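You operate a simulated robot arm through the tools that you are given. There is no shell and no other tool. Be economical: measure what you need, move in short steps, check, and stop when the job is done.

The job below is to be done with a simulated robot arm. You get a single attempt, and the scene is never put back.

JOB
Swap the jig's valve for the yellow-banded one and clamp it.
Fine: The valves stand open, caps in the parts tray. Free both jig clamps first, stand the blue-banded valve on the bench, seat the new one square, lock both clamps. Set down upright: what you pick out.

Only the result counts: the job must be done as asked and must still hold three seconds after the hand-in. Knocking over, shifting, dropping, spilling or breaking anything else fails it. Lids that push on must go on centred and level and be pressed home; caps that screw on are set level and turned clockwise until they are tight.

ROBOT AND FRAMES
A 6-joint arm with a two-finger parallel gripper, fixed in place. Base frame: the origin is at the foot of the arm, x ahead of it, y to its left, z up; the work surface is at about z = 0.93. Readings come in m, rad, newtons and seconds.
With the tool pointing down near the work surface it reaches from about 0.22 to 0.66 m from the base axis. Its first joint turns from -1.152 to 1.152 rad. Payload 2.9 kg.
The TCP is the grasp point between the finger pads, 0.03 m short of the fingertips. In the tool frame z runs along the fingers and y along their closing line. The gripper opens to 0.11 m. The fingers are 0.02 m wide and 0.01 m thick; the gripper's body (0.048 by 0.112 m) begins 0.055 m behind the TCP.
Orientation is that of the tool frame in the base frame, as a unit quaternion [w, x, y, z]. With the fingers straight down and closing along the base's y, the tool's x points along the base's -x, its y along +y and its z along -z.

CONTROLS
- The arm moves only by the tool nudge_tool. Its arguments are lists of equal length, an entry for each row: "turn": the turn, a rotation vector about the tool's x, y, z in rad, a list of three; "delta_pos": the shift along the tool's x, y, z in m, a list of three; "jaw": the opening, from 0 (shut) to 1 (fully open). In form: {"turn": [[ax, ay, az], ...], "delta_pos": [[tx, ty, tz], ...], "jaw": [jaw, ...]}. A call has 1 to 10 rows; each row shifts and turns the commanded pose from where the row before left it, along the tool's axes as they then stand. Rows are played at 5 a second. More than 0.05 m and 0.15 rad between two rows, or a gripper value outside its range, and nothing of the call is played. A pose out of reach is approached as far as the arm can. The call stops where the force on the tool passes 40 N (or 10 N more than at its start, if that is more) or the arm is blocked; 0.2 s more then pass. The fingers move at their own pace (about 0.108 m/s each) and stop on an object; they squeeze with about 29 N. The grip force told is the motor's: it shows also when the fingers shut on nothing. Time passes only in rows, and 0.2 s behind the last, so rows that do not move let the fingers close. It gives the time, the measured TCP pose, the force on the tool (base axes), the opening and the grip force at its end, in the units of the frame above (readings bear some noise), with the torque about the TCP (base axes, N m) and any sound that the robot's microphone picked up.
- Cameras (640 x 400 px; columns grow to the right, rows downward): "scene" is fixed at [0.0851, 0.4374, 1.389]; the picture's right is [-0.68, -0.73, 0.00], its down [-0.39, 0.37, -0.84] and it looks along [0.61, -0.58, -0.54] (base axes); focal length 221 px, centre (320, 200). "wrist" rides on the gripper at [0.073, 0.017, -0.103] in the tool frame; the picture's right is [-0.23, 0.97, 0.00], its down [-0.76, -0.18, -0.62] and it looks along [-0.61, -0.14, 0.78] (tool axes); focal length 222 px, centre (320, 200). There is no depth. A picture from a camera that has moved, and an enlarged one, comes with that camera's place and axes in the base frame and with its lens.
- get_image(camera): a new picture of that camera. No time passes.
- zoom(camera, box): a new picture of the part [left, top, right, bottom] of that camera's present view, enlarged. No time passes.
- finish_job(): hands the job in; it is judged then, once.

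Work in short steps. Places have to be worked out from the pictures, the camera data and where the tool is seen: move nearer, look again, correct. Check each grasp and each placing, and mend what went wrong. You have 120 turns and 76 pictures in all, those below and enlarged ones among them. Open the gripper and draw the arm clear of the work before you hand the job in, unless the task says otherwise; then end with one line.

The tools are called as name(argument=value, ...) on one line, values as JSON. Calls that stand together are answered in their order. nudge_tool: Moves the arm, as the interface text tells. Its arguments: {"type":"object","properties":{"turn":{"type":"array","items":{"type":"array","items":{"type":"number"}}},"delta_pos":{"type":"array","items":{"type":"array","items":{"type":"number"}}},"jaw":{"type":"array","items":{"type":"number"}}},"required":["turn","delta_pos","jaw"]} The other tools are called the same way: get_image (camera) takes a picture; zoom (camera, box) takes an enlarged picture of a part of a camera's view; finish_job () hands the job in.

At the start:

```text
time_s: 0.0
position: [0.3858, -0.0384, 1.2877]
tcp_rot: [-0.001, 0.0, 1.0, 0.0]
wrist_force: [-0.1, 0.8, 0.6]
wrist_torque: [0.0, -0.02, -0.01]
width: 0.1101
grip_force: 0.1
```

scene: 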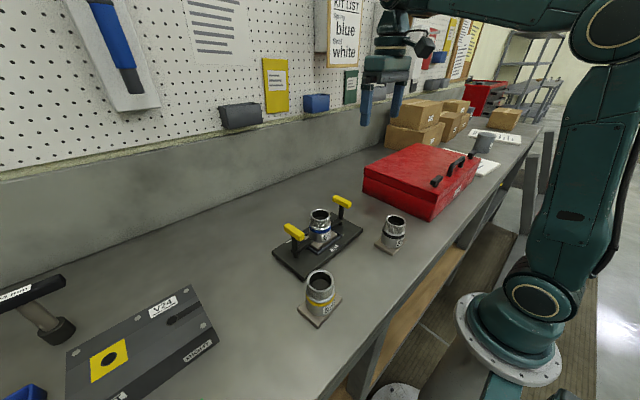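
wrist: 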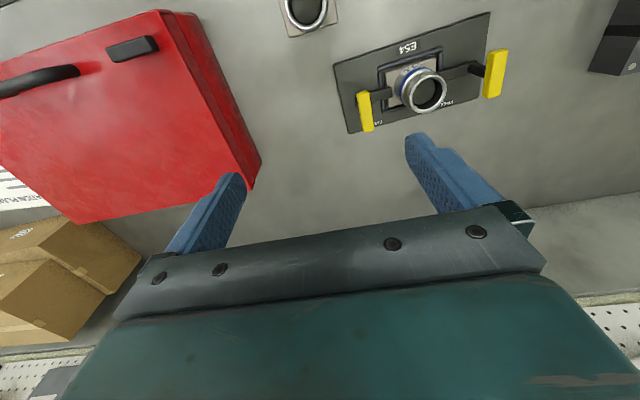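

I start with enlarged views of the jig and valves to locate the clamps and read their state.

zoom(camera="scene", box=[260, 180, 420, 330])

zoom(camera="wrist", box=[270, 0, 530, 160])

```text
2.67 times, centred on (340, 255) of scene
camera zoom: at [0.0851, 0.4374, 1.389], right [-0.68, -0.73, 0.0], down [-0.39, 0.37, -0.84], along [0.61, -0.58, -0.54], focal length 590 px, centre (267, 53)
```

zoom: 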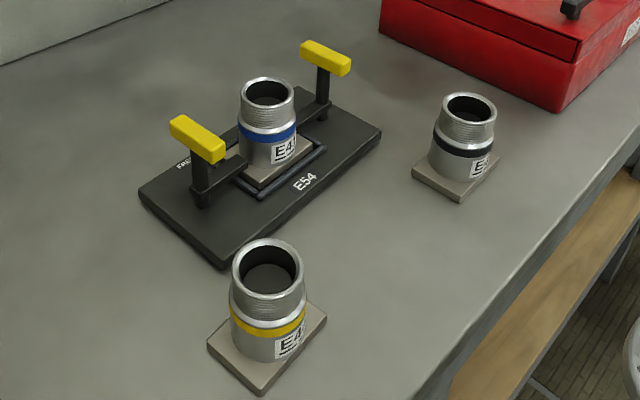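

```text
2.46 times, centred on (400, 80) of wrist
camera zoom: at [0.3128, -0.0222, 1.3909], right [0.23, 0.97, 0.0], down [0.76, -0.18, 0.62], along [0.61, -0.14, -0.78], focal length 547 px, centre (123, 495)
```

zoom: 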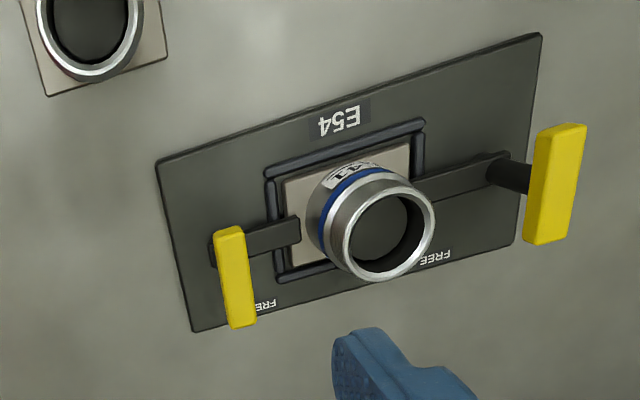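

The handles are yellow T-grips on posts, and FREE is marked on the wall side of the plate. I'll zoom in on each clamp to see how it works.

zoom(camera="scene", box=[270, 190, 366, 285])

nudge_tool(turn=[[0, 0, 0], [0, 0, 0], [0, 0, 0], [0, 0, 0]], delta_pos=[[0, 0.04, 0.015], [0, 0.04, 0.015], [0, 0.04, 0.015], [0, 0.02, 0.01]], jaw=[1, 1, 1, 1])

get_image(camera="wrist")

```text
4.21 times, centred on (318, 238) of scene
camera zoom: at [0.0851, 0.4374, 1.389], right [-0.68, -0.73, 0.0], down [-0.39, 0.37, -0.84], along [0.61, -0.58, -0.54], focal length 931 px, centre (328, 42)
```

zoom: 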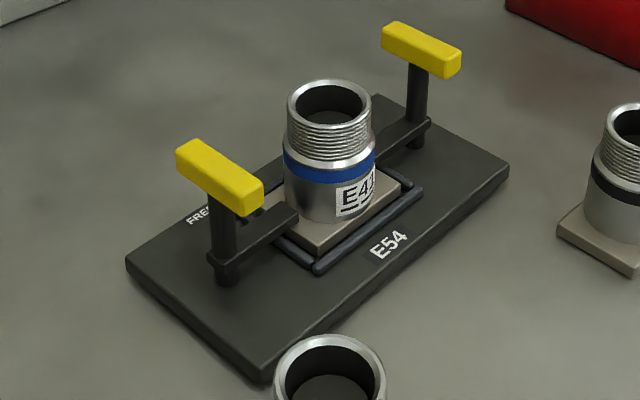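

```text
time_s: 1.0
position: [0.3865, 0.1024, 1.2327]
tcp_rot: [0.0, 0.001, 1.0, 0.0]
wrist_force: [0.7, -0.2, -0.1]
wrist_torque: [-0.03, 0.01, 0.02]
width: 0.11
grip_force: 0.1
```

```text
70 pictures are left
camera wrist: at [0.3132, 0.1186, 1.3353], right [0.23, 0.97, 0.0], down [0.76, -0.18, 0.62], along [0.61, -0.14, -0.78], focal length 222 px, centre (320, 200)
```

wrist: 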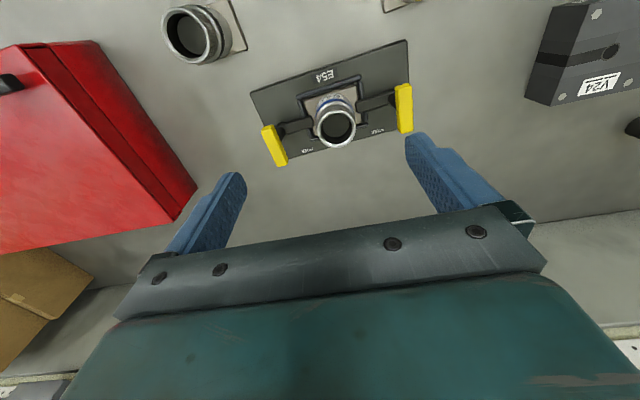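

The handle bars lie along x, across their arms, with tops near z≈1.033. The posts are at about (0.425, 0.200) and (0.434, 0.013), and the plate is yawed about +0.05. I'll hover over the +y handle with the jaw half open.

nudge_tool(turn=[[0, 0, 0], [0, 0, 0], [0, 0, 0], [0, 0, -0.05]], delta_pos=[[-0.0097, 0.0245, 0.03], [-0.0097, 0.0245, 0.03], [-0.0097, 0.0245, 0.03], [-0.0097, 0.0245, 0.03]], jaw=[0.55, 0.55, 0.55, 0.55])

get_image(camera="wrist")

zoom(camera="scene", box=[260, 160, 380, 280])

```text
time_s: 2.0
position: [0.427, 0.1985, 1.1133]
tcp_rot: [0.0, -0.025, 1.0, 0.0]
wrist_force: [0.5, -1.1, 0.1]
wrist_torque: [-0.02, -0.04, -0.03]
width: 0.0607
grip_force: 0.1
```

```text
69 pictures are left
camera wrist: at [0.3526, 0.2122, 1.2153], right [0.18, 0.98, 0.0], down [0.77, -0.14, 0.62], along [0.61, -0.11, -0.78], focal length 222 px, centre (320, 200)
```

wrist: 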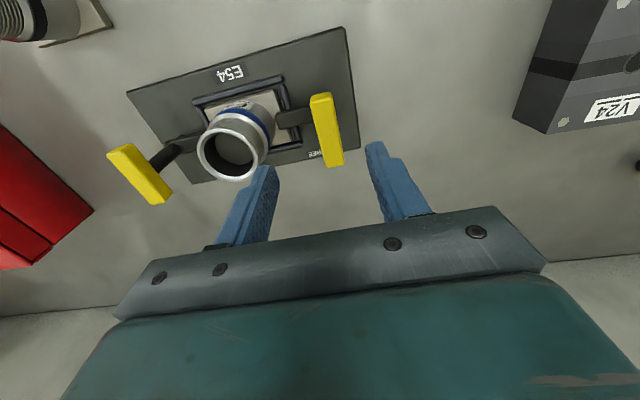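

```text
3.33 times, centred on (320, 220) of scene
camera zoom: at [0.0851, 0.4374, 1.389], right [-0.68, -0.73, 0.0], down [-0.39, 0.37, -0.84], along [0.61, -0.58, -0.54], focal length 737 px, centre (320, 133)
```

zoom: 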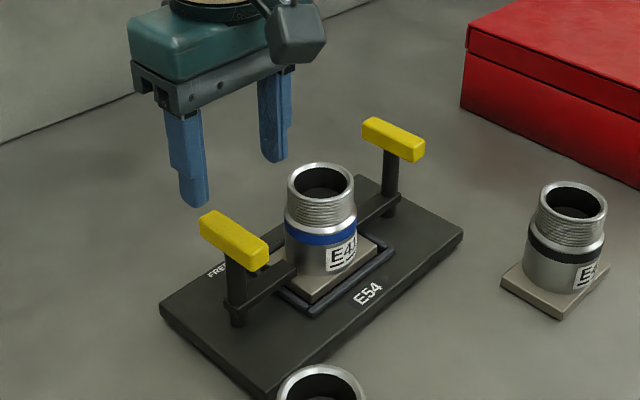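

From the wrist view the bar runs x 0.394–0.455 at y≈0.205, centred at about (0.424, 0.205). I'll descend on it and close.

nudge_tool(turn=[[0, 0, 0], [0, 0, 0], [0, 0, 0]], delta_pos=[[0.003, 0.0055, 0.03], [0, 0, 0.03], [0, 0, 0.028]], jaw=[0.55, 0.55, 0.55])

zoom(camera="scene", box=[260, 180, 380, 280])

```text
time_s: 2.8
position: [0.4216, 0.2041, 1.0241]
tcp_rot: [-0.001, -0.026, 1.0, 0.0]
wrist_force: [0.0, -0.3, -0.3]
wrist_torque: [0.02, -0.01, 0.02]
width: 0.0605
grip_force: 0.0
```

```text
4.00 times, centred on (320, 230) of scene
camera zoom: at [0.0851, 0.4374, 1.389], right [-0.68, -0.73, 0.0], down [-0.39, 0.37, -0.84], along [0.61, -0.58, -0.54], focal length 884 px, centre (320, 80)
```

zoom: 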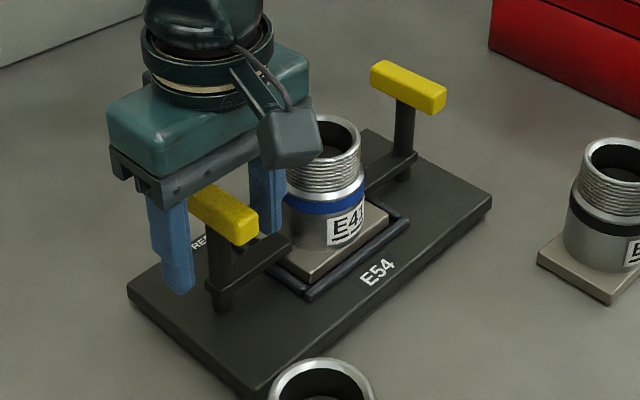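

The fingers straddle the bar, so I close on it.

nudge_tool(turn=[[0, 0, 0], [0, 0, 0], [0, 0, 0]], delta_pos=[[0, 0, 0], [0, 0, 0], [0, 0, 0]], jaw=[0.1, 0.1, 0.1])

zoom(camera="wrist", box=[200, 60, 440, 260])

```text
time_s: 3.6
position: [0.4224, 0.2068, 1.0249]
tcp_rot: [0.001, -0.026, 1.0, 0.0]
wrist_force: [-0.6, 12.2, -0.7]
wrist_torque: [-0.05, -0.75, 0.24]
width: 0.0181
grip_force: 28.9
```

```text
2.00 times, centred on (320, 160) of wrist
camera zoom: at [0.3485, 0.2191, 1.127], right [0.18, 0.98, 0.0], down [0.77, -0.14, 0.62], along [0.61, -0.11, -0.78], focal length 444 px, centre (320, 280)
```

zoom: 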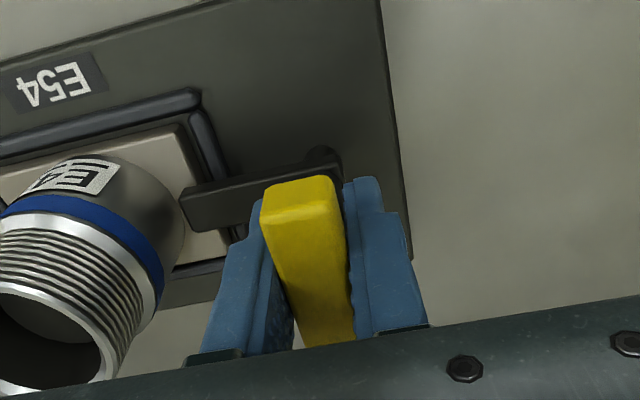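

Gripped at width 0.018, with a 12 N side load from a 4 mm offset. I'll relieve that and try a small CCW turn, which is negative about tool z.

nudge_tool(turn=[[0, 0, 0], [0, 0, -0.08], [0, 0, -0.08], [0, 0, -0.08]], delta_pos=[[-0.001, 0.004, 0], [0, 0, 0], [0, 0, 0], [0, 0, 0]], jaw=[0.1, 0.1, 0.1, 0.1])

zoom(camera="wrist", box=[200, 60, 440, 260])

```text
time_s: 4.6
position: [0.423, 0.206, 1.0249]
tcp_rot: [-0.001, -0.142, 0.99, -0.001]
wrist_force: [-0.9, -26.6, 0.0]
wrist_torque: [0.21, 0.54, -0.07]
width: 0.0179
grip_force: 29.2
```

```text
2.00 times, centred on (320, 160) of wrist
camera zoom: at [0.348, 0.2021, 1.1274], right [-0.06, 1.0, 0.0], down [0.78, 0.05, 0.62], along [0.62, 0.03, -0.78], focal length 444 px, centre (320, 280)
```

zoom: 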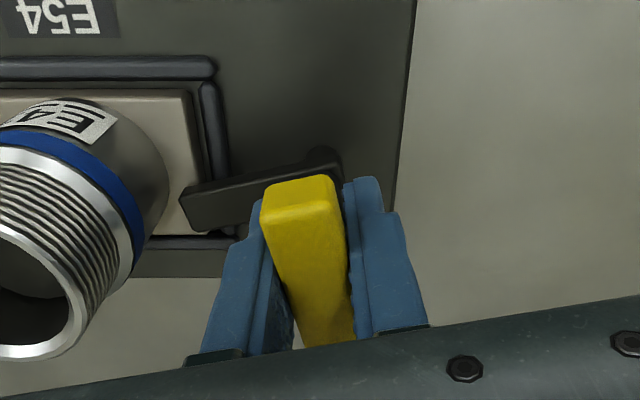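

The clamp is turning with little torque. I relieve the −27 N side force by 3 mm and carry on.

nudge_tool(turn=[[0, 0, 0], [0, 0, -0.1], [0, 0, -0.1], [0, 0, -0.1]], delta_pos=[[0.001, -0.003, 0], [0, 0, 0], [0, 0, 0], [0, 0, 0]], jaw=[0.1, 0.1, 0.1, 0.1])

```text
time_s: 5.6
position: [0.4228, 0.2044, 1.0247]
tcp_rot: [0.0, -0.292, 0.956, 0.0]
wrist_force: [4.9, -3.2, 0.5]
wrist_torque: [0.23, -0.24, -0.02]
width: 0.0181
grip_force: 29.5
```

Forces are low now, so I keep turning.

nudge_tool(turn=[[0, 0, -0.1], [0, 0, -0.1], [0, 0, -0.1], [0, 0, -0.1], [0, 0, -0.1]], delta_pos=[[0, 0, 0], [0, 0, 0], [0, 0, 0], [0, 0, 0], [0, 0, 0]], jaw=[0.1, 0.1, 0.1, 0.1, 0.1])

zoom(camera="scene", box=[260, 180, 380, 280])

```text
time_s: 6.8
position: [0.4233, 0.2048, 1.0244]
tcp_rot: [0.0, -0.519, 0.855, 0.0]
wrist_force: [4.6, -6.1, 0.6]
wrist_torque: [-0.16, 0.16, -0.05]
width: 0.0178
grip_force: 29.1
```

```text
4.00 times, centred on (320, 230) of scene
camera zoom: at [0.0855, 0.4373, 1.389], right [-0.68, -0.73, 0.0], down [-0.39, 0.37, -0.84], along [0.61, -0.58, -0.54], focal length 884 px, centre (320, 80)
```

zoom: 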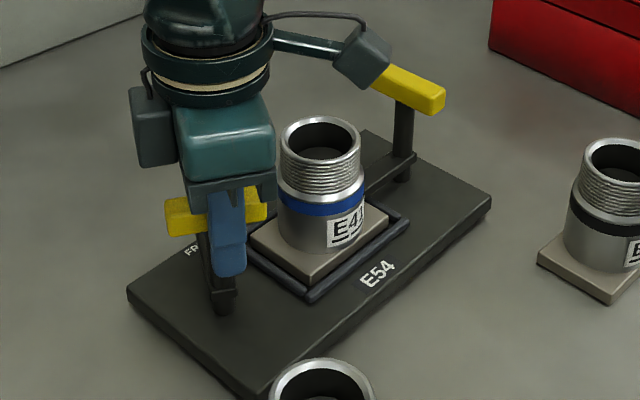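

Yaw is 1.09 and the arm is swinging off. I continue toward 90° and watch for a stop or a click.

nudge_tool(turn=[[0, 0, -0.1], [0, 0, -0.1], [0, 0, -0.1], [0, 0, -0.1], [0, 0, -0.1]], delta_pos=[[0, 0, 0], [0, 0, 0], [0, 0, 0], [0, 0, 0], [0, 0, 0]], jaw=[0.1, 0.1, 0.1, 0.1, 0.1])

zoom(camera="scene", box=[260, 180, 380, 280])

```text
time_s: 8.0
position: [0.424, 0.2043, 1.0254]
tcp_rot: [-0.001, 0.714, -0.7, 0.001]
wrist_force: [8.2, -11.3, -0.1]
wrist_torque: [0.12, 0.16, 0.0]
width: 0.0179
grip_force: 29.6
```

```text
4.00 times, centred on (320, 230) of scene
camera zoom: at [0.0856, 0.4372, 1.389], right [-0.68, -0.73, 0.0], down [-0.39, 0.37, -0.84], along [0.61, -0.57, -0.54], focal length 884 px, centre (320, 80)
```

zoom: 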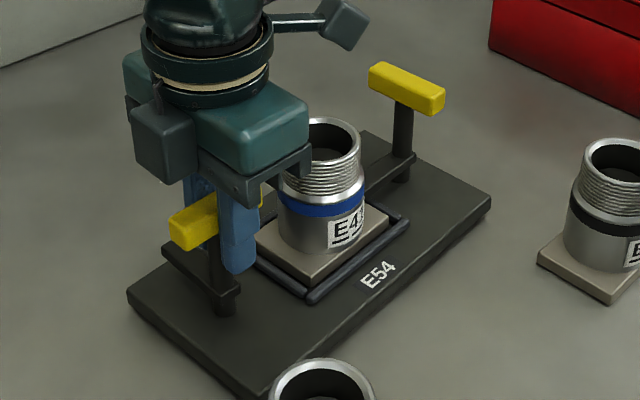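

The arm now points along +x (yaw 1.59). I'll go a little further to check for an end stop or click.

nudge_tool(turn=[[0, 0, -0.05], [0, 0, -0.05]], delta_pos=[[0, 0, 0], [0, 0, 0]], jaw=[0.1, 0.1])

```text
time_s: 8.6
position: [0.4226, 0.2047, 1.0251]
tcp_rot: [0.0, 0.748, -0.664, 0.0]
wrist_force: [6.1, -9.5, -0.1]
wrist_torque: [0.11, 0.06, -0.79]
width: 0.0186
grip_force: 29.1
```

Torque has jumped to −0.79 Nm, so this is the FREE end stop. I'll release and rise.

nudge_tool(turn=[[0, 0, 0], [0, 0, 0], [0, 0, 0], [0, 0, 0], [0, 0, 0]], delta_pos=[[0, 0, 0], [0, 0, 0], [0, 0, -0.03], [0, 0, -0.04], [0, 0, -0.04]], jaw=[0.55, 0.55, 0.55, 0.55, 0.55])

get_image(camera="wrist")

zoom(camera="scene", box=[260, 180, 380, 280])

```text
time_s: 9.8
position: [0.4221, 0.2061, 1.1366]
tcp_rot: [0.0, 0.747, -0.664, 0.0]
wrist_force: [-0.2, 0.6, 0.5]
wrist_torque: [0.0, 0.03, 0.04]
width: 0.0604
grip_force: 0.0
```

```text
62 pictures are left
camera wrist: at [0.4132, 0.132, 1.2379], right [-0.99, 0.11, 0.0], down [0.09, 0.78, 0.62], along [0.07, 0.62, -0.78], focal length 222 px, centre (320, 200)
```

wrist: 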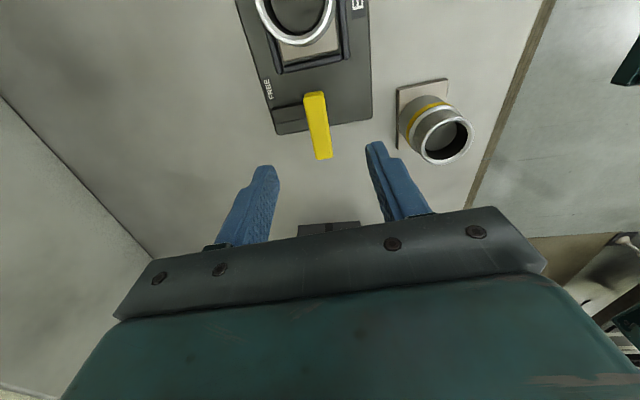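

```text
4.00 times, centred on (320, 230) of scene
camera zoom: at [0.0851, 0.4374, 1.389], right [-0.68, -0.73, 0.0], down [-0.39, 0.37, -0.84], along [0.61, -0.58, -0.54], focal length 884 px, centre (320, 80)
```

zoom: 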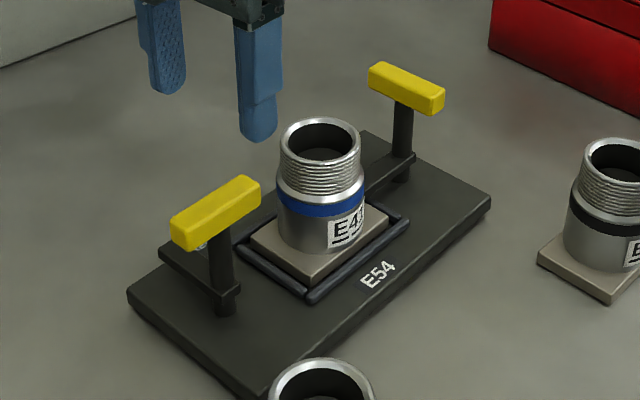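

First clamp is free. I'll rotate back and move over the −y handle, about (0.432, 0.015).

nudge_tool(turn=[[0, 0, 0.148], [0, 0, 0.148], [0, 0, 0.148], [0, 0, 0.148], [0, 0, 0.148], [0, 0, 0.148], [0, 0, 0.148], [0, 0, 0.148], [0, 0, 0.148], [0, 0, 0.148]], delta_pos=[[0, 0, 0], [0, 0, 0], [0, 0, 0], [0, 0, 0], [0, 0, 0], [0, 0, 0], [0, 0, 0], [0, 0, 0], [0, 0, 0], [0, 0, 0]], jaw=[0.55, 0.55, 0.55, 0.55, 0.55, 0.55, 0.55, 0.55, 0.55, 0.55])

nudge_tool(turn=[[0, 0, 0.147], [0, 0, 0], [0, 0, 0], [0, 0, 0], [0, 0, 0]], delta_pos=[[0, 0, 0], [0.0012, -0.048, 0], [0.0012, -0.048, 0], [0.0012, -0.048, 0], [0.0012, -0.048, 0]], jaw=[0.55, 0.55, 0.55, 0.55, 0.55])

get_image(camera="wrist")

```text
time_s: 12.0
position: [0.4212, 0.2046, 1.135]
tcp_rot: [0.0, -0.103, 0.995, -0.001]
wrist_force: [-0.5, 0.5, -0.2]
wrist_torque: [0.03, 0.01, 0.02]
width: 0.0606
grip_force: 0.0
```

```text
time_s: 13.2
position: [0.4295, 0.0128, 1.1355]
tcp_rot: [0.001, -0.031, 1.0, 0.0]
wrist_force: [0.5, -0.7, 0.0]
wrist_torque: [0.03, -0.01, 0.03]
width: 0.0602
grip_force: 0.1
```

```text
60 pictures are left
camera wrist: at [0.3555, 0.026, 1.2381], right [0.17, 0.99, 0.0], down [0.77, -0.13, 0.62], along [0.62, -0.1, -0.78], focal length 222 px, centre (320, 200)
```

wrist: 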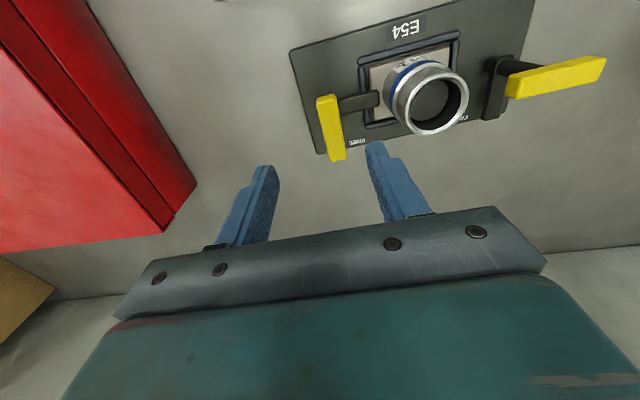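

I zoom on the bar for a tighter estimate of its y.

zoom(camera="wrist", box=[260, 60, 420, 160])

zoom(camera="scene", box=[300, 150, 400, 250])

```text
4.00 times, centred on (340, 110) of wrist
camera zoom: at [0.3555, 0.026, 1.2381], right [0.17, 0.99, 0.0], down [0.77, -0.13, 0.62], along [0.62, -0.1, -0.78], focal length 888 px, centre (240, 560)
```

zoom: 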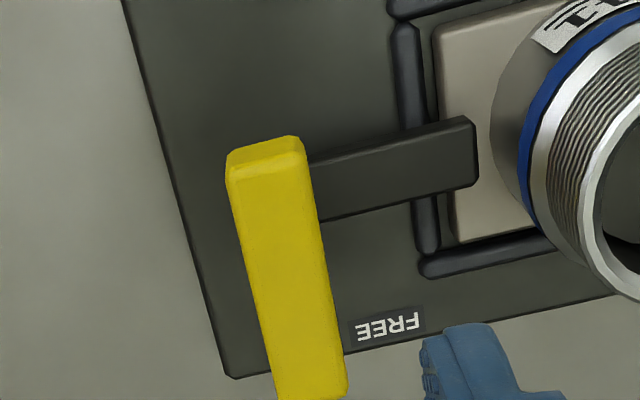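

```text
4.00 times, centred on (350, 200) of scene
camera zoom: at [0.0851, 0.4374, 1.389], right [-0.68, -0.73, 0.0], down [-0.39, 0.37, -0.84], along [0.61, -0.57, -0.54], focal length 884 px, centre (200, 200)
```

zoom: 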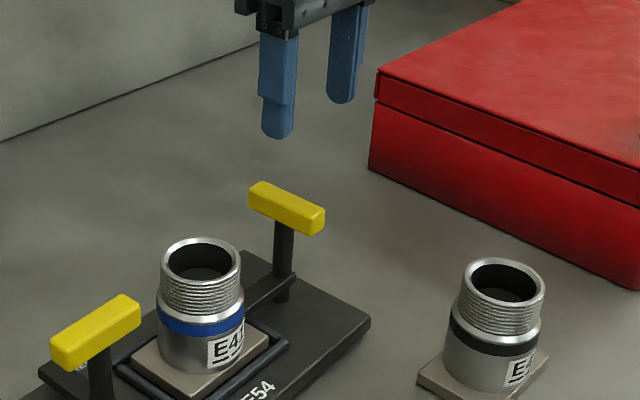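

My combined estimate for this bar's centre is (0.436, 0.0225). I descend onto it and grip.

nudge_tool(turn=[[0, 0, 0], [0, 0, 0], [0, 0, 0], [0, 0, 0], [0, 0, 0], [0, 0, 0]], delta_pos=[[-0.007, 0.0095, 0.03], [0, 0, 0.04], [0, 0, 0.041], [0, 0, 0], [0, 0, 0], [0, 0, 0]], jaw=[0.55, 0.55, 0.55, 0.1, 0.1, 0.1])

zoom(camera="wrist", box=[200, 60, 440, 260])

```text
time_s: 14.6
position: [0.4364, 0.0245, 1.024]
tcp_rot: [0.001, -0.033, 0.999, 0.0]
wrist_force: [-0.6, 18.0, 0.6]
wrist_torque: [-0.12, -0.95, 0.03]
width: 0.018
grip_force: 28.6
```

```text
2.00 times, centred on (320, 160) of wrist
camera zoom: at [0.363, 0.0366, 1.1267], right [0.16, 0.99, 0.0], down [0.77, -0.13, 0.62], along [0.62, -0.1, -0.78], focal length 444 px, centre (320, 280)
```

zoom: 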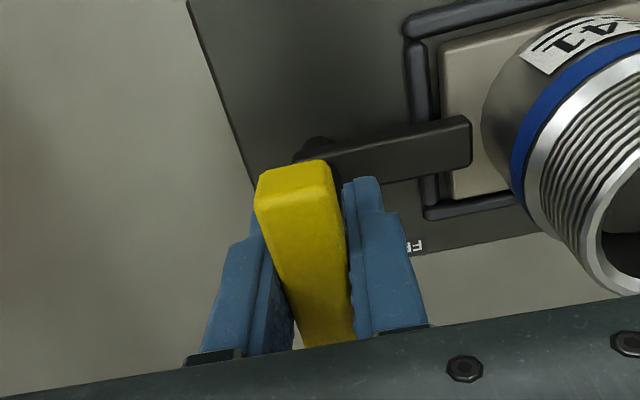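

Gripped, with an 18 N side load. I shift +2 mm in y and start turning clockwise.

nudge_tool(turn=[[0, 0, 0], [0, 0, 0.08], [0, 0, 0.08]], delta_pos=[[0, 0.002, 0], [0, 0, 0], [0, 0, 0]], jaw=[0.1, 0.1, 0.1])

```text
time_s: 15.4
position: [0.4371, 0.0252, 1.0243]
tcp_rot: [0.001, 0.051, 0.999, 0.0]
wrist_force: [10.2, 1.0, -0.6]
wrist_torque: [0.25, 0.62, 0.02]
width: 0.0177
grip_force: 28.5
```

Forces are fine, so I continue the clockwise turn.

nudge_tool(turn=[[0, 0, 0.1], [0, 0, 0.1], [0, 0, 0.1], [0, 0, 0.1], [0, 0, 0.1]], delta_pos=[[-0.001, 0, 0], [0, 0, 0], [0, 0, 0], [0, 0, 0], [0, 0, 0]], jaw=[0.1, 0.1, 0.1, 0.1, 0.1])

```text
time_s: 16.6
position: [0.4357, 0.024, 1.0243]
tcp_rot: [-0.002, 0.295, 0.955, 0.0]
wrist_force: [0.1, -4.3, 0.6]
wrist_torque: [-0.12, -0.26, 0.0]
width: 0.0179
grip_force: 29.2
```

No resistance, so I keep going to the stop.

nudge_tool(turn=[[0, 0, 0.1], [0, 0, 0.1], [0, 0, 0.1], [0, 0, 0.1], [0, 0, 0.1], [0, 0, 0.1], [0, 0, 0.1], [0, 0, 0.1], [0, 0, 0.1]], delta_pos=[[0, 0, 0], [0, 0, 0], [0, 0, 0], [0, 0, 0], [0, 0, 0], [0, 0, 0], [0, 0, 0], [0, 0, 0], [0, 0, 0]], jaw=[0.1, 0.1, 0.1, 0.1, 0.1, 0.1, 0.1, 0.1, 0.1])

nudge_tool(turn=[[0, 0, 0.05]], delta_pos=[[0, 0, 0]], jaw=[0.1])

```text
time_s: 18.6
position: [0.4365, 0.0247, 1.0242]
tcp_rot: [0.0, 0.681, 0.732, -0.001]
wrist_force: [-0.5, -17.5, 0.0]
wrist_torque: [-0.06, 0.05, 0.29]
width: 0.0178
grip_force: 29.0
```

```text
time_s: 19.0
position: [0.4372, 0.0247, 1.0249]
tcp_rot: [0.0, 0.699, 0.715, -0.001]
wrist_force: [-1.8, -15.7, -0.2]
wrist_torque: [0.07, -0.01, 0.69]
width: 0.0185
grip_force: 28.9
```

Torque 0.69 Nm means the end stop is reached. I release, rise and check.

nudge_tool(turn=[[0, 0, 0], [0, 0, 0], [0, 0, 0], [0, 0, 0], [0, 0, 0]], delta_pos=[[0, 0, 0], [0, 0, 0], [0, 0, -0.03], [0, 0, -0.04], [0, 0, -0.04]], jaw=[0.55, 0.55, 0.55, 0.55, 0.55])

nudge_tool(turn=[[0, 0, -0.148], [0, 0, -0.148], [0, 0, -0.148], [0, 0, -0.148], [0, 0, -0.148], [0, 0, -0.148], [0, 0, -0.148], [0, 0, -0.148], [0, 0, -0.148], [0, 0, -0.148]], delta_pos=[[0, 0, -0.01], [0, 0, -0.01], [0, 0, -0.01], [0, 0, -0.01], [0, 0, -0.01], [0, 0, -0.01], [0, 0, -0.01], [0, 0, -0.01], [0, 0, -0.01], [0, 0, -0.01]], jaw=[1, 1, 1, 1, 1, 1, 1, 1, 1, 1])

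zoom(camera="scene", box=[260, 180, 420, 330])

get_image(camera="wrist")

```text
time_s: 20.2
position: [0.4361, 0.0246, 1.1348]
tcp_rot: [0.0, 0.699, 0.715, 0.0]
wrist_force: [-0.5, -0.6, 1.4]
wrist_torque: [0.01, 0.01, 0.0]
width: 0.0607
grip_force: 0.1
```

```text
time_s: 22.4
position: [0.4358, 0.0256, 1.2359]
tcp_rot: [0.0, 0.031, 1.0, 0.0]
wrist_force: [0.3, -0.1, -0.1]
wrist_torque: [0.02, 0.0, -0.01]
width: 0.1099
grip_force: 0.0
```

```text
2.67 times, centred on (340, 255) of scene
camera zoom: at [0.0851, 0.4374, 1.389], right [-0.68, -0.73, 0.0], down [-0.39, 0.37, -0.84], along [0.61, -0.58, -0.54], focal length 590 px, centre (267, 53)
```

zoom: 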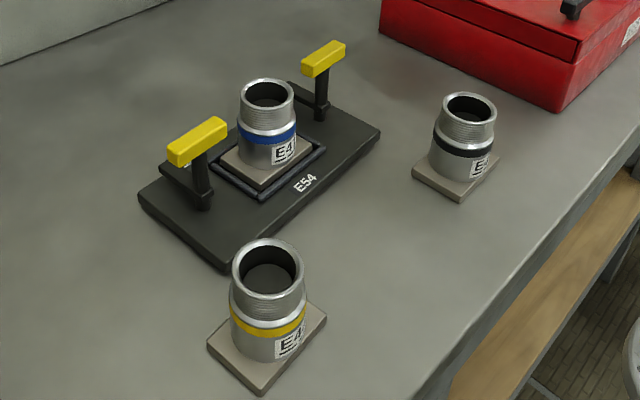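

```text
55 pictures are left
camera wrist: at [0.3649, 0.0469, 1.3375], right [0.29, 0.96, 0.0], down [0.75, -0.23, 0.62], along [0.6, -0.18, -0.78], focal length 222 px, centre (320, 200)
```

wrist: 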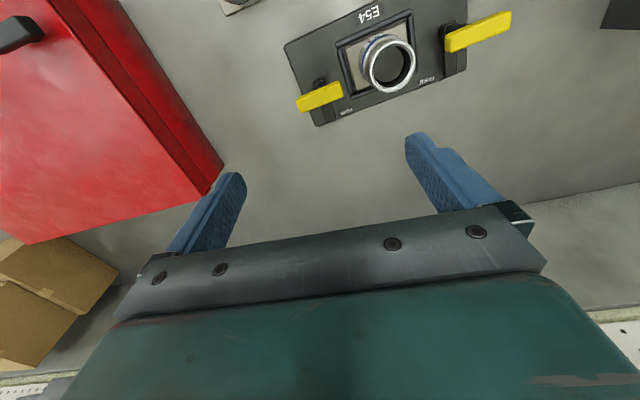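

Both clamps are free. The two pivots and the wrist view agree on the blue valve at about (0.429, 0.115), with the jig yaw about 0.07. I'll move above it, aligned, with the jaw at 0.077.

nudge_tool(turn=[[0, 0, 0], [0, 0, 0], [0, 0, 0], [0, 0, -0.132]], delta_pos=[[0.0042, 0.0296, 0.02], [0.0042, 0.0296, 0.035], [0.0041, 0.0296, 0.035], [0, 0, 0.035]], jaw=[0.7, 0.7, 0.7, 0.7])

get_image(camera="wrist")

zoom(camera="scene", box=[260, 160, 380, 280])

```text
time_s: 23.4
position: [0.4291, 0.1158, 1.1096]
tcp_rot: [0.0, -0.033, 0.999, 0.0]
wrist_force: [-0.4, 0.2, 0.1]
wrist_torque: [-0.04, -0.02, 0.0]
width: 0.0768
grip_force: 0.0
```

```text
54 pictures are left
camera wrist: at [0.3561, 0.1278, 1.2122], right [0.16, 0.99, 0.0], down [0.77, -0.13, 0.62], along [0.62, -0.1, -0.78], focal length 222 px, centre (320, 200)
```

wrist: 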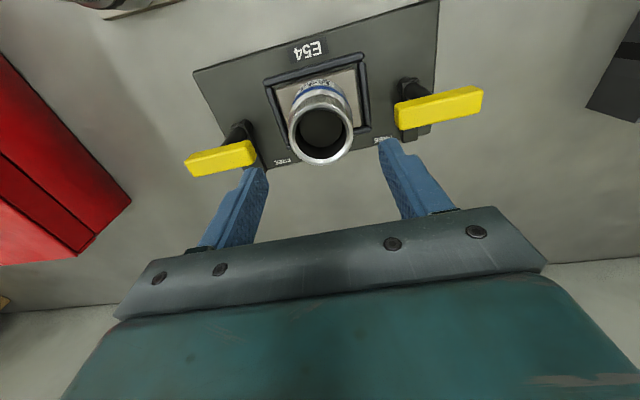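

```text
3.33 times, centred on (320, 220) of scene
camera zoom: at [0.0851, 0.4374, 1.389], right [-0.68, -0.73, 0.0], down [-0.39, 0.37, -0.84], along [0.61, -0.58, -0.54], focal length 737 px, centre (320, 133)
```

zoom: 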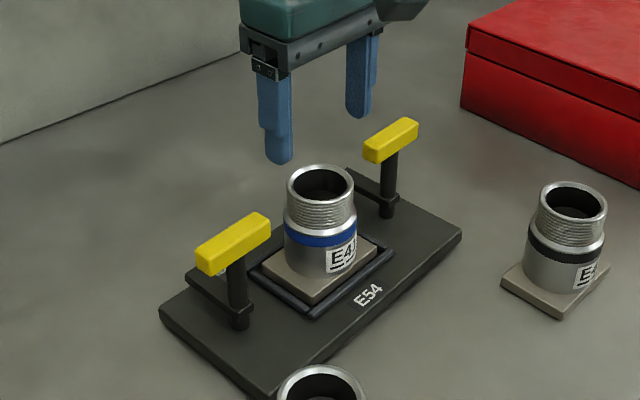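

The ring centre comes out at (0.428, 0.1165), and the handle ends at y 0.059 and 0.179. With jaw 0.64 the fingers clear both, so I descend to z≈0.998.

nudge_tool(turn=[[0, 0, 0], [0, 0, 0], [0, 0, 0], [0, 0, 0]], delta_pos=[[0, 0.0005, 0.02], [0, 0, 0.03], [0, 0, 0.03], [0, 0, 0.031]], jaw=[0.64, 0.64, 0.64, 0.64])

zoom(camera="scene", box=[260, 180, 380, 280])

```text
time_s: 24.4
position: [0.4303, 0.1145, 0.9992]
tcp_rot: [0.001, -0.032, 0.999, 0.0]
wrist_force: [0.1, 0.8, 0.6]
wrist_torque: [-0.01, -0.01, 0.0]
width: 0.0706
grip_force: 0.1
```

```text
4.00 times, centred on (320, 230) of scene
camera zoom: at [0.0851, 0.4374, 1.389], right [-0.68, -0.73, 0.0], down [-0.39, 0.37, -0.84], along [0.61, -0.58, -0.54], focal length 884 px, centre (320, 80)
```

zoom: 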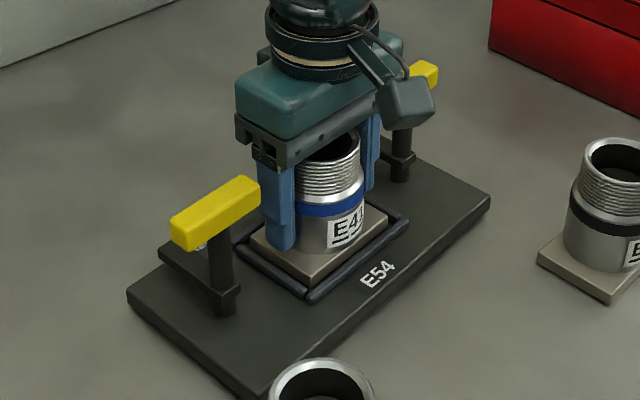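

Everything is well clear. I close on the valve body.

nudge_tool(turn=[[0, 0, 0], [0, 0, 0], [0, 0, 0]], delta_pos=[[0, 0, 0], [0, 0, 0], [0, 0, 0]], jaw=[0.35, 0.35, 0.35])

```text
time_s: 25.2
position: [0.4301, 0.1144, 0.9999]
tcp_rot: [0.0, -0.032, 0.999, -0.001]
wrist_force: [0.6, 0.4, -0.6]
wrist_torque: [0.05, -0.11, 0.04]
width: 0.0598
grip_force: 29.1
```

A centred grip: width 0.060 and no side force, with the valve seated at y≈0.1144. I lift gently.

nudge_tool(turn=[[0, 0, 0], [0, 0, 0], [0, 0, 0], [0, 0, 0]], delta_pos=[[0, 0, -0.005], [0, 0, -0.01], [0, 0, -0.015], [0, 0, -0.02]], jaw=[0.35, 0.35, 0.35, 0.35])

zoom(camera="scene", box=[260, 160, 380, 280])

get_image(camera="wrist")

```text
time_s: 26.2
position: [0.4303, 0.1144, 1.0493]
tcp_rot: [0.0, -0.032, 0.999, 0.0]
wrist_force: [0.3, 0.1, -5.1]
wrist_torque: [-0.01, -0.01, -0.03]
width: 0.0594
grip_force: 29.0
```

```text
3.33 times, centred on (320, 220) of scene
camera zoom: at [0.0852, 0.4374, 1.389], right [-0.68, -0.73, 0.0], down [-0.39, 0.37, -0.84], along [0.61, -0.58, -0.54], focal length 737 px, centre (320, 133)
```

zoom: 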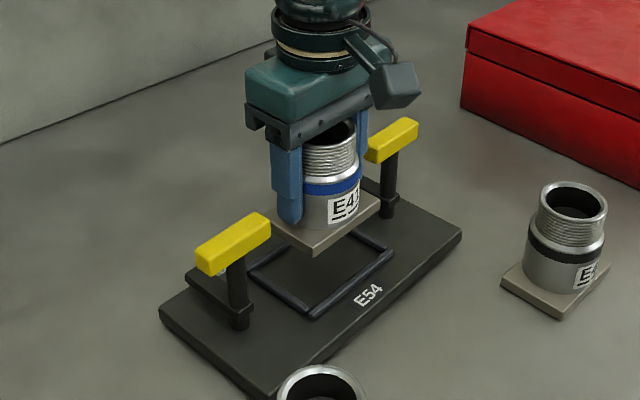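

```text
50 pictures are left
camera wrist: at [0.3568, 0.1268, 1.1512], right [0.16, 0.99, 0.0], down [0.77, -0.13, 0.62], along [0.61, -0.1, -0.78], focal length 222 px, centre (320, 200)
```

wrist: 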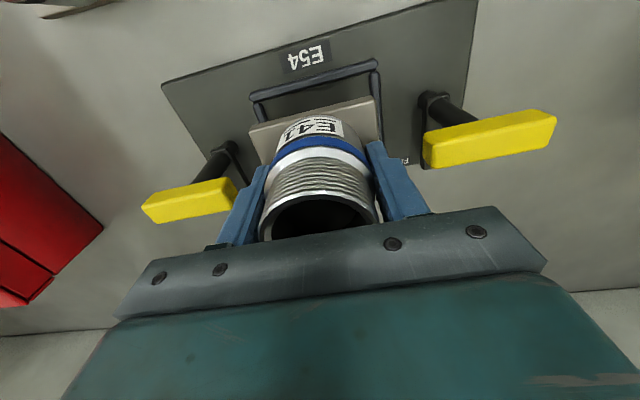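

It's held (about 5 N of weight) and level. I'll carry it straight back toward the base (−x), then to the free bench spot at (0.285, 0.07).

nudge_tool(turn=[[0, 0, 0], [0, 0, 0], [0, 0, 0], [0, 0, 0], [0, 0, 0]], delta_pos=[[0.0362, 0.0024, -0.008], [0.0362, 0.0024, -0.008], [0.0362, 0.0024, 0], [0.0362, 0.0024, 0], [0.003, -0.045, 0]], jaw=[0.35, 0.35, 0.35, 0.35, 0.35])

get_image(camera="scene")

get_image(camera="wrist")

```text
time_s: 27.4
position: [0.2846, 0.0698, 1.0644]
tcp_rot: [-0.001, -0.032, 0.999, 0.0]
wrist_force: [0.4, -0.7, -5.8]
wrist_torque: [0.01, -0.01, 0.0]
width: 0.0597
grip_force: 29.0
```

```text
49 pictures are left
```

scene: 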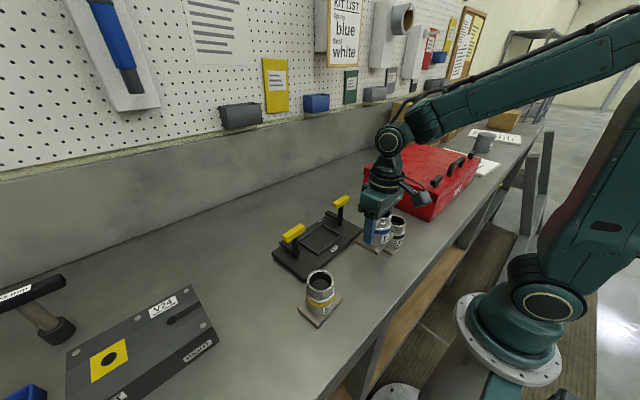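

```text
48 pictures are left
camera wrist: at [0.2113, 0.0821, 1.1659], right [0.16, 0.99, 0.0], down [0.77, -0.13, 0.62], along [0.62, -0.1, -0.78], focal length 222 px, centre (320, 200)
```

wrist: 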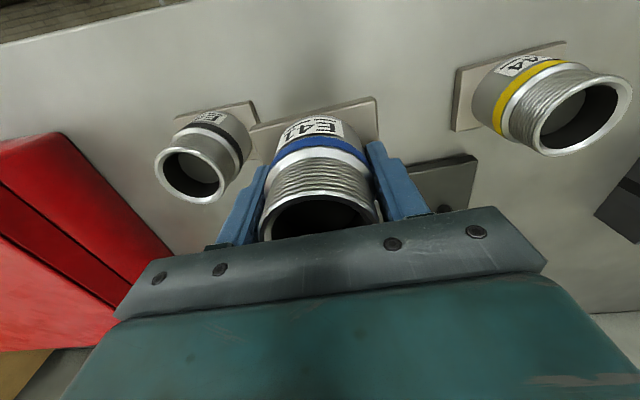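

The black base reaches y≈0.01 and the yellow base starts at y≈0.198, so I re-centre to y≈0.105 and lower toward the bench.

nudge_tool(turn=[[0, 0, 0], [0, 0, 0], [0, 0, 0], [0, 0, 0]], delta_pos=[[-0.0022, 0.035, 0], [0, 0, 0.025], [0, 0, 0.025], [0, 0, 0.015]], jaw=[0.35, 0.35, 0.35, 0.35])

zoom(camera="scene", box=[290, 190, 430, 330])

```text
time_s: 28.4
position: [0.2849, 0.1035, 0.9998]
tcp_rot: [0.002, -0.033, 0.999, 0.0]
wrist_force: [1.7, 0.5, -5.5]
wrist_torque: [0.0, 0.0, -0.02]
width: 0.0597
grip_force: 28.9
```

```text
2.86 times, centred on (360, 260) of scene
camera zoom: at [0.0852, 0.4374, 1.389], right [-0.68, -0.73, 0.0], down [-0.39, 0.37, -0.84], along [0.61, -0.58, -0.54], focal length 632 px, centre (206, 29)
```

zoom: 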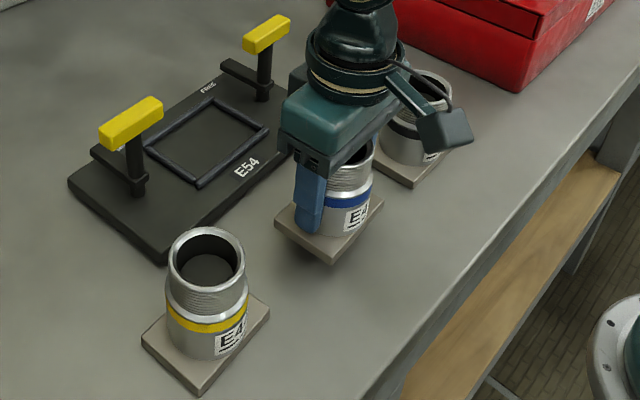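

The spot is clear on all sides. I lower in small steps until it touches.

nudge_tool(turn=[[0, 0, 0], [0, 0, 0], [0, 0, 0]], delta_pos=[[0, 0, 0.004], [0, 0, 0.004], [0, 0, 0.003]], jaw=[0.35, 0.35, 0.35])

```text
time_s: 29.2
position: [0.285, 0.1044, 0.9877]
tcp_rot: [0.0, -0.032, 0.999, 0.0]
wrist_force: [0.8, -0.7, -6.2]
wrist_torque: [-0.02, 0.03, 0.04]
width: 0.0596
grip_force: 29.4
```

nudge_tool(turn=[[0, 0, 0], [0, 0, 0]], delta_pos=[[0, 0, 0.002], [0, 0, 0.001]], jaw=[0.35, 0.35])

```text
time_s: 29.8
position: [0.2861, 0.1054, 0.9859]
tcp_rot: [0.001, -0.032, 0.999, -0.001]
wrist_force: [0.0, -0.2, -6.7]
wrist_torque: [0.02, 0.01, 0.04]
width: 0.0596
grip_force: 28.9
```

Still no contact (force −6 N, which is just the weight). I keep lowering in 1.5 mm steps.

nudge_tool(turn=[[0, 0, 0], [0, 0, 0]], delta_pos=[[0, 0, 0.0015], [0, 0, 0.0015]], jaw=[0.35, 0.35])

zoom(camera="scene", box=[330, 210, 410, 290])

```text
time_s: 30.4
position: [0.2847, 0.1057, 0.9836]
tcp_rot: [0.0, -0.033, 0.999, 0.0]
wrist_force: [-0.2, -0.2, -5.1]
wrist_torque: [0.01, 0.0, -0.01]
width: 0.0598
grip_force: 29.4
```

```text
5.00 times, centred on (370, 250) of scene
camera zoom: at [0.0852, 0.4374, 1.389], right [-0.68, -0.73, 0.0], down [-0.39, 0.37, -0.84], along [0.61, -0.58, -0.54], focal length 1106 px, centre (70, -50)
```

zoom: 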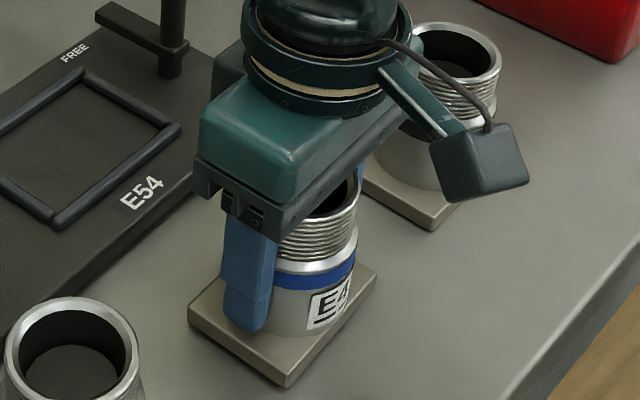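

Nearly down, with no contact force yet, so I continue.

nudge_tool(turn=[[0, 0, 0], [0, 0, 0]], delta_pos=[[0, 0, 0.0015], [0, 0, 0.0015]], jaw=[0.35, 0.35])

```text
time_s: 31.0
position: [0.2848, 0.1057, 0.979]
tcp_rot: [0.0, -0.032, 0.999, 0.0]
wrist_force: [1.0, -0.2, -5.4]
wrist_torque: [-0.02, 0.01, -0.03]
width: 0.0594
grip_force: 29.0
```

nudge_tool(turn=[[0, 0, 0], [0, 0, 0]], delta_pos=[[0, 0, 0.0015], [0, 0, 0.001]], jaw=[0.35, 0.35])

```text
time_s: 31.6
position: [0.2853, 0.1044, 0.9775]
tcp_rot: [0.002, -0.032, 0.999, 0.0]
wrist_force: [-5.1, -3.4, 24.0]
wrist_torque: [-0.47, 0.05, -0.04]
width: 0.0597
grip_force: 28.7
```

Contact (24 N up) at z≈0.978. I ease up 1 mm, open, and rise.

nudge_tool(turn=[[0, 0, 0], [0, 0, 0], [0, 0, 0], [0, 0, 0], [0, 0, 0], [0, 0, 0]], delta_pos=[[0, 0, -0.0012], [0, 0, 0], [0, 0, 0], [0, 0, -0.03], [0, 0, -0.05], [0, 0, -0.05]], jaw=[0.35, 0.66, 0.66, 0.66, 0.66, 0.66])

zoom(camera="scene", box=[270, 190, 430, 340])

get_image(camera="wrist")

```text
time_s: 33.0
position: [0.2836, 0.1047, 1.109]
tcp_rot: [0.0, -0.032, 0.999, 0.001]
wrist_force: [0.3, 0.3, 0.4]
wrist_torque: [-0.02, 0.05, -0.03]
width: 0.0726
grip_force: 0.1
```

```text
2.67 times, centred on (350, 265) of scene
camera zoom: at [0.0851, 0.4374, 1.389], right [-0.68, -0.73, 0.0], down [-0.39, 0.37, -0.84], along [0.61, -0.58, -0.54], focal length 590 px, centre (240, 27)
```

zoom: 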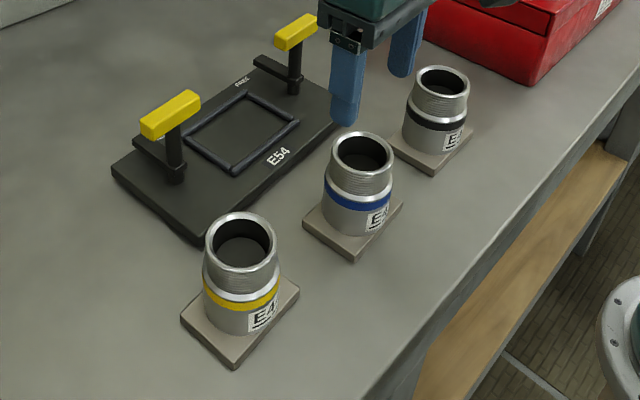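

```text
44 pictures are left
camera wrist: at [0.2104, 0.1171, 1.2114], right [0.16, 0.99, 0.0], down [0.77, -0.13, 0.62], along [0.62, -0.1, -0.78], focal length 222 px, centre (320, 200)
```

wrist: 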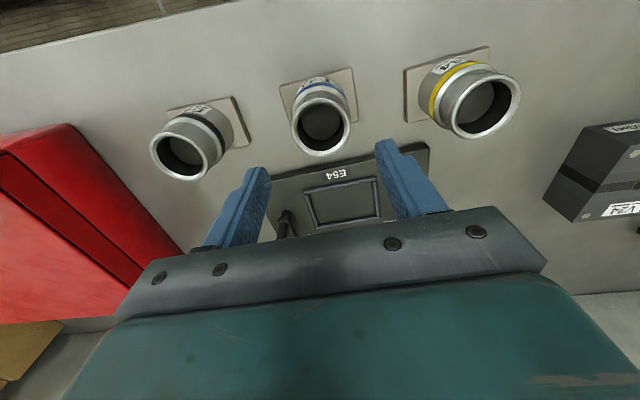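

Blue stands upright. Yellow's centre is estimated at (0.289, 0.245). I'll move above it and measure its yaw.

nudge_tool(turn=[[0, 0, 0], [0, 0, 0], [0, 0, 0]], delta_pos=[[-0.0045, 0.0466, 0], [-0.0045, 0.0466, 0], [-0.0045, 0.0466, 0]], jaw=[0.7, 0.7, 0.7])

zoom(camera="wrist", box=[220, 20, 420, 180])

```text
time_s: 33.8
position: [0.2893, 0.2461, 1.1077]
tcp_rot: [0.0, -0.032, 0.999, -0.001]
wrist_force: [0.3, 0.7, 0.5]
wrist_torque: [0.0, -0.01, 0.02]
width: 0.077
grip_force: 0.1
```

```text
2.50 times, centred on (320, 100) of wrist
camera zoom: at [0.2145, 0.258, 1.2105], right [0.16, 0.99, 0.0], down [0.77, -0.13, 0.62], along [0.62, -0.1, -0.78], focal length 555 px, centre (320, 450)
```

zoom: 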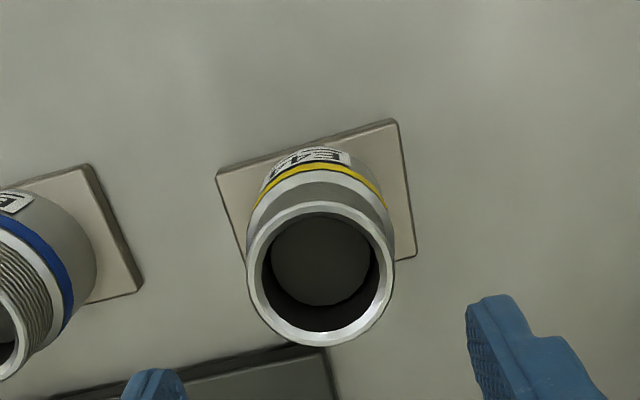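

Yellow is at about (0.290, 0.246), right under the TCP, with an 8×6 cm base and yaw about 0.08. I descend straight to z≈0.979.

nudge_tool(turn=[[0, 0, 0], [0, 0, 0], [0, 0, 0], [0, 0, 0]], delta_pos=[[0, 0, 0.035], [0, 0, 0.035], [0, 0, 0.035], [0, 0, 0.024]], jaw=[0.72, 0.72, 0.72, 0.72])

zoom(camera="scene", box=[270, 220, 390, 340])

```text
time_s: 34.8
position: [0.2881, 0.2449, 0.9796]
tcp_rot: [0.0, -0.032, 0.999, 0.0]
wrist_force: [0.2, -0.2, -0.1]
wrist_torque: [-0.01, -0.02, 0.02]
width: 0.0793
grip_force: 0.0
```

```text
3.33 times, centred on (330, 280) of scene
camera zoom: at [0.0851, 0.4374, 1.389], right [-0.68, -0.73, 0.0], down [-0.39, 0.37, -0.84], along [0.61, -0.58, -0.54], focal length 737 px, centre (287, -67)
```

zoom: 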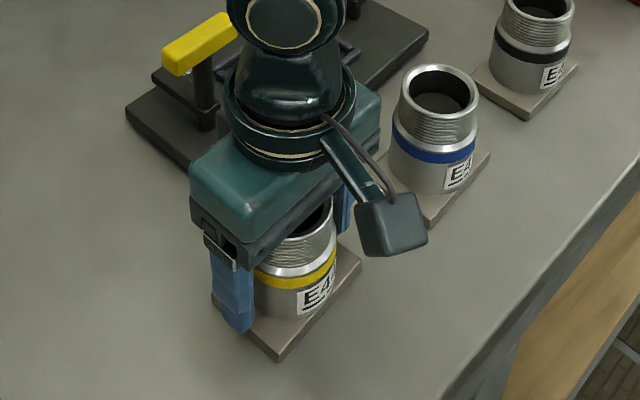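

Well placed. I close on the body.

nudge_tool(turn=[[0, 0, 0], [0, 0, 0], [0, 0, 0]], delta_pos=[[-0.0015, 0, 0], [0, 0, 0], [0, 0, 0]], jaw=[0.35, 0.35, 0.35])

```text
time_s: 35.6
position: [0.29, 0.2464, 0.9796]
tcp_rot: [0.0, -0.033, 0.999, 0.0]
wrist_force: [-0.7, -0.4, 0.4]
wrist_torque: [0.07, -0.01, 0.03]
width: 0.0596
grip_force: 29.0
```

Gripped at width 0.0596. I lift to about 1.13.

nudge_tool(turn=[[0, 0, 0], [0, 0, 0], [0, 0, 0], [0, 0, 0], [0, 0, 0]], delta_pos=[[0, 0, -0.005], [0, 0, -0.025], [0, 0, -0.04], [0, 0, -0.04], [0, 0, -0.04]], jaw=[0.35, 0.35, 0.35, 0.35, 0.35])

zoom(camera="wrist", box=[220, 60, 420, 220])

```text
time_s: 36.8
position: [0.291, 0.2449, 1.1306]
tcp_rot: [0.0, -0.032, 0.999, 0.0]
wrist_force: [0.2, -0.8, -6.0]
wrist_torque: [0.01, 0.01, -0.03]
width: 0.0593
grip_force: 29.1
```

```text
2.50 times, centred on (320, 140) of wrist
camera zoom: at [0.2169, 0.2572, 1.2326], right [0.16, 0.99, 0.0], down [0.77, -0.13, 0.62], along [0.61, -0.1, -0.78], focal length 555 px, centre (320, 350)
```

zoom: 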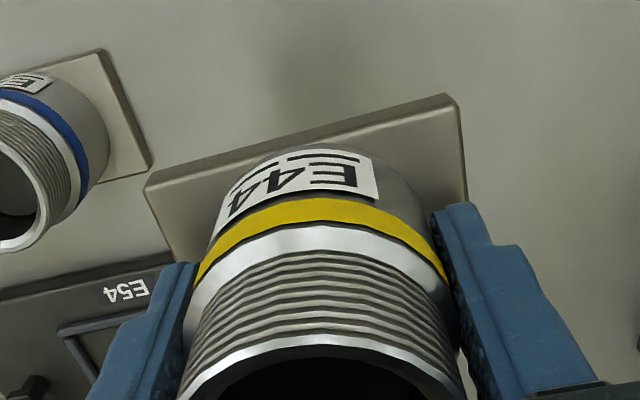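

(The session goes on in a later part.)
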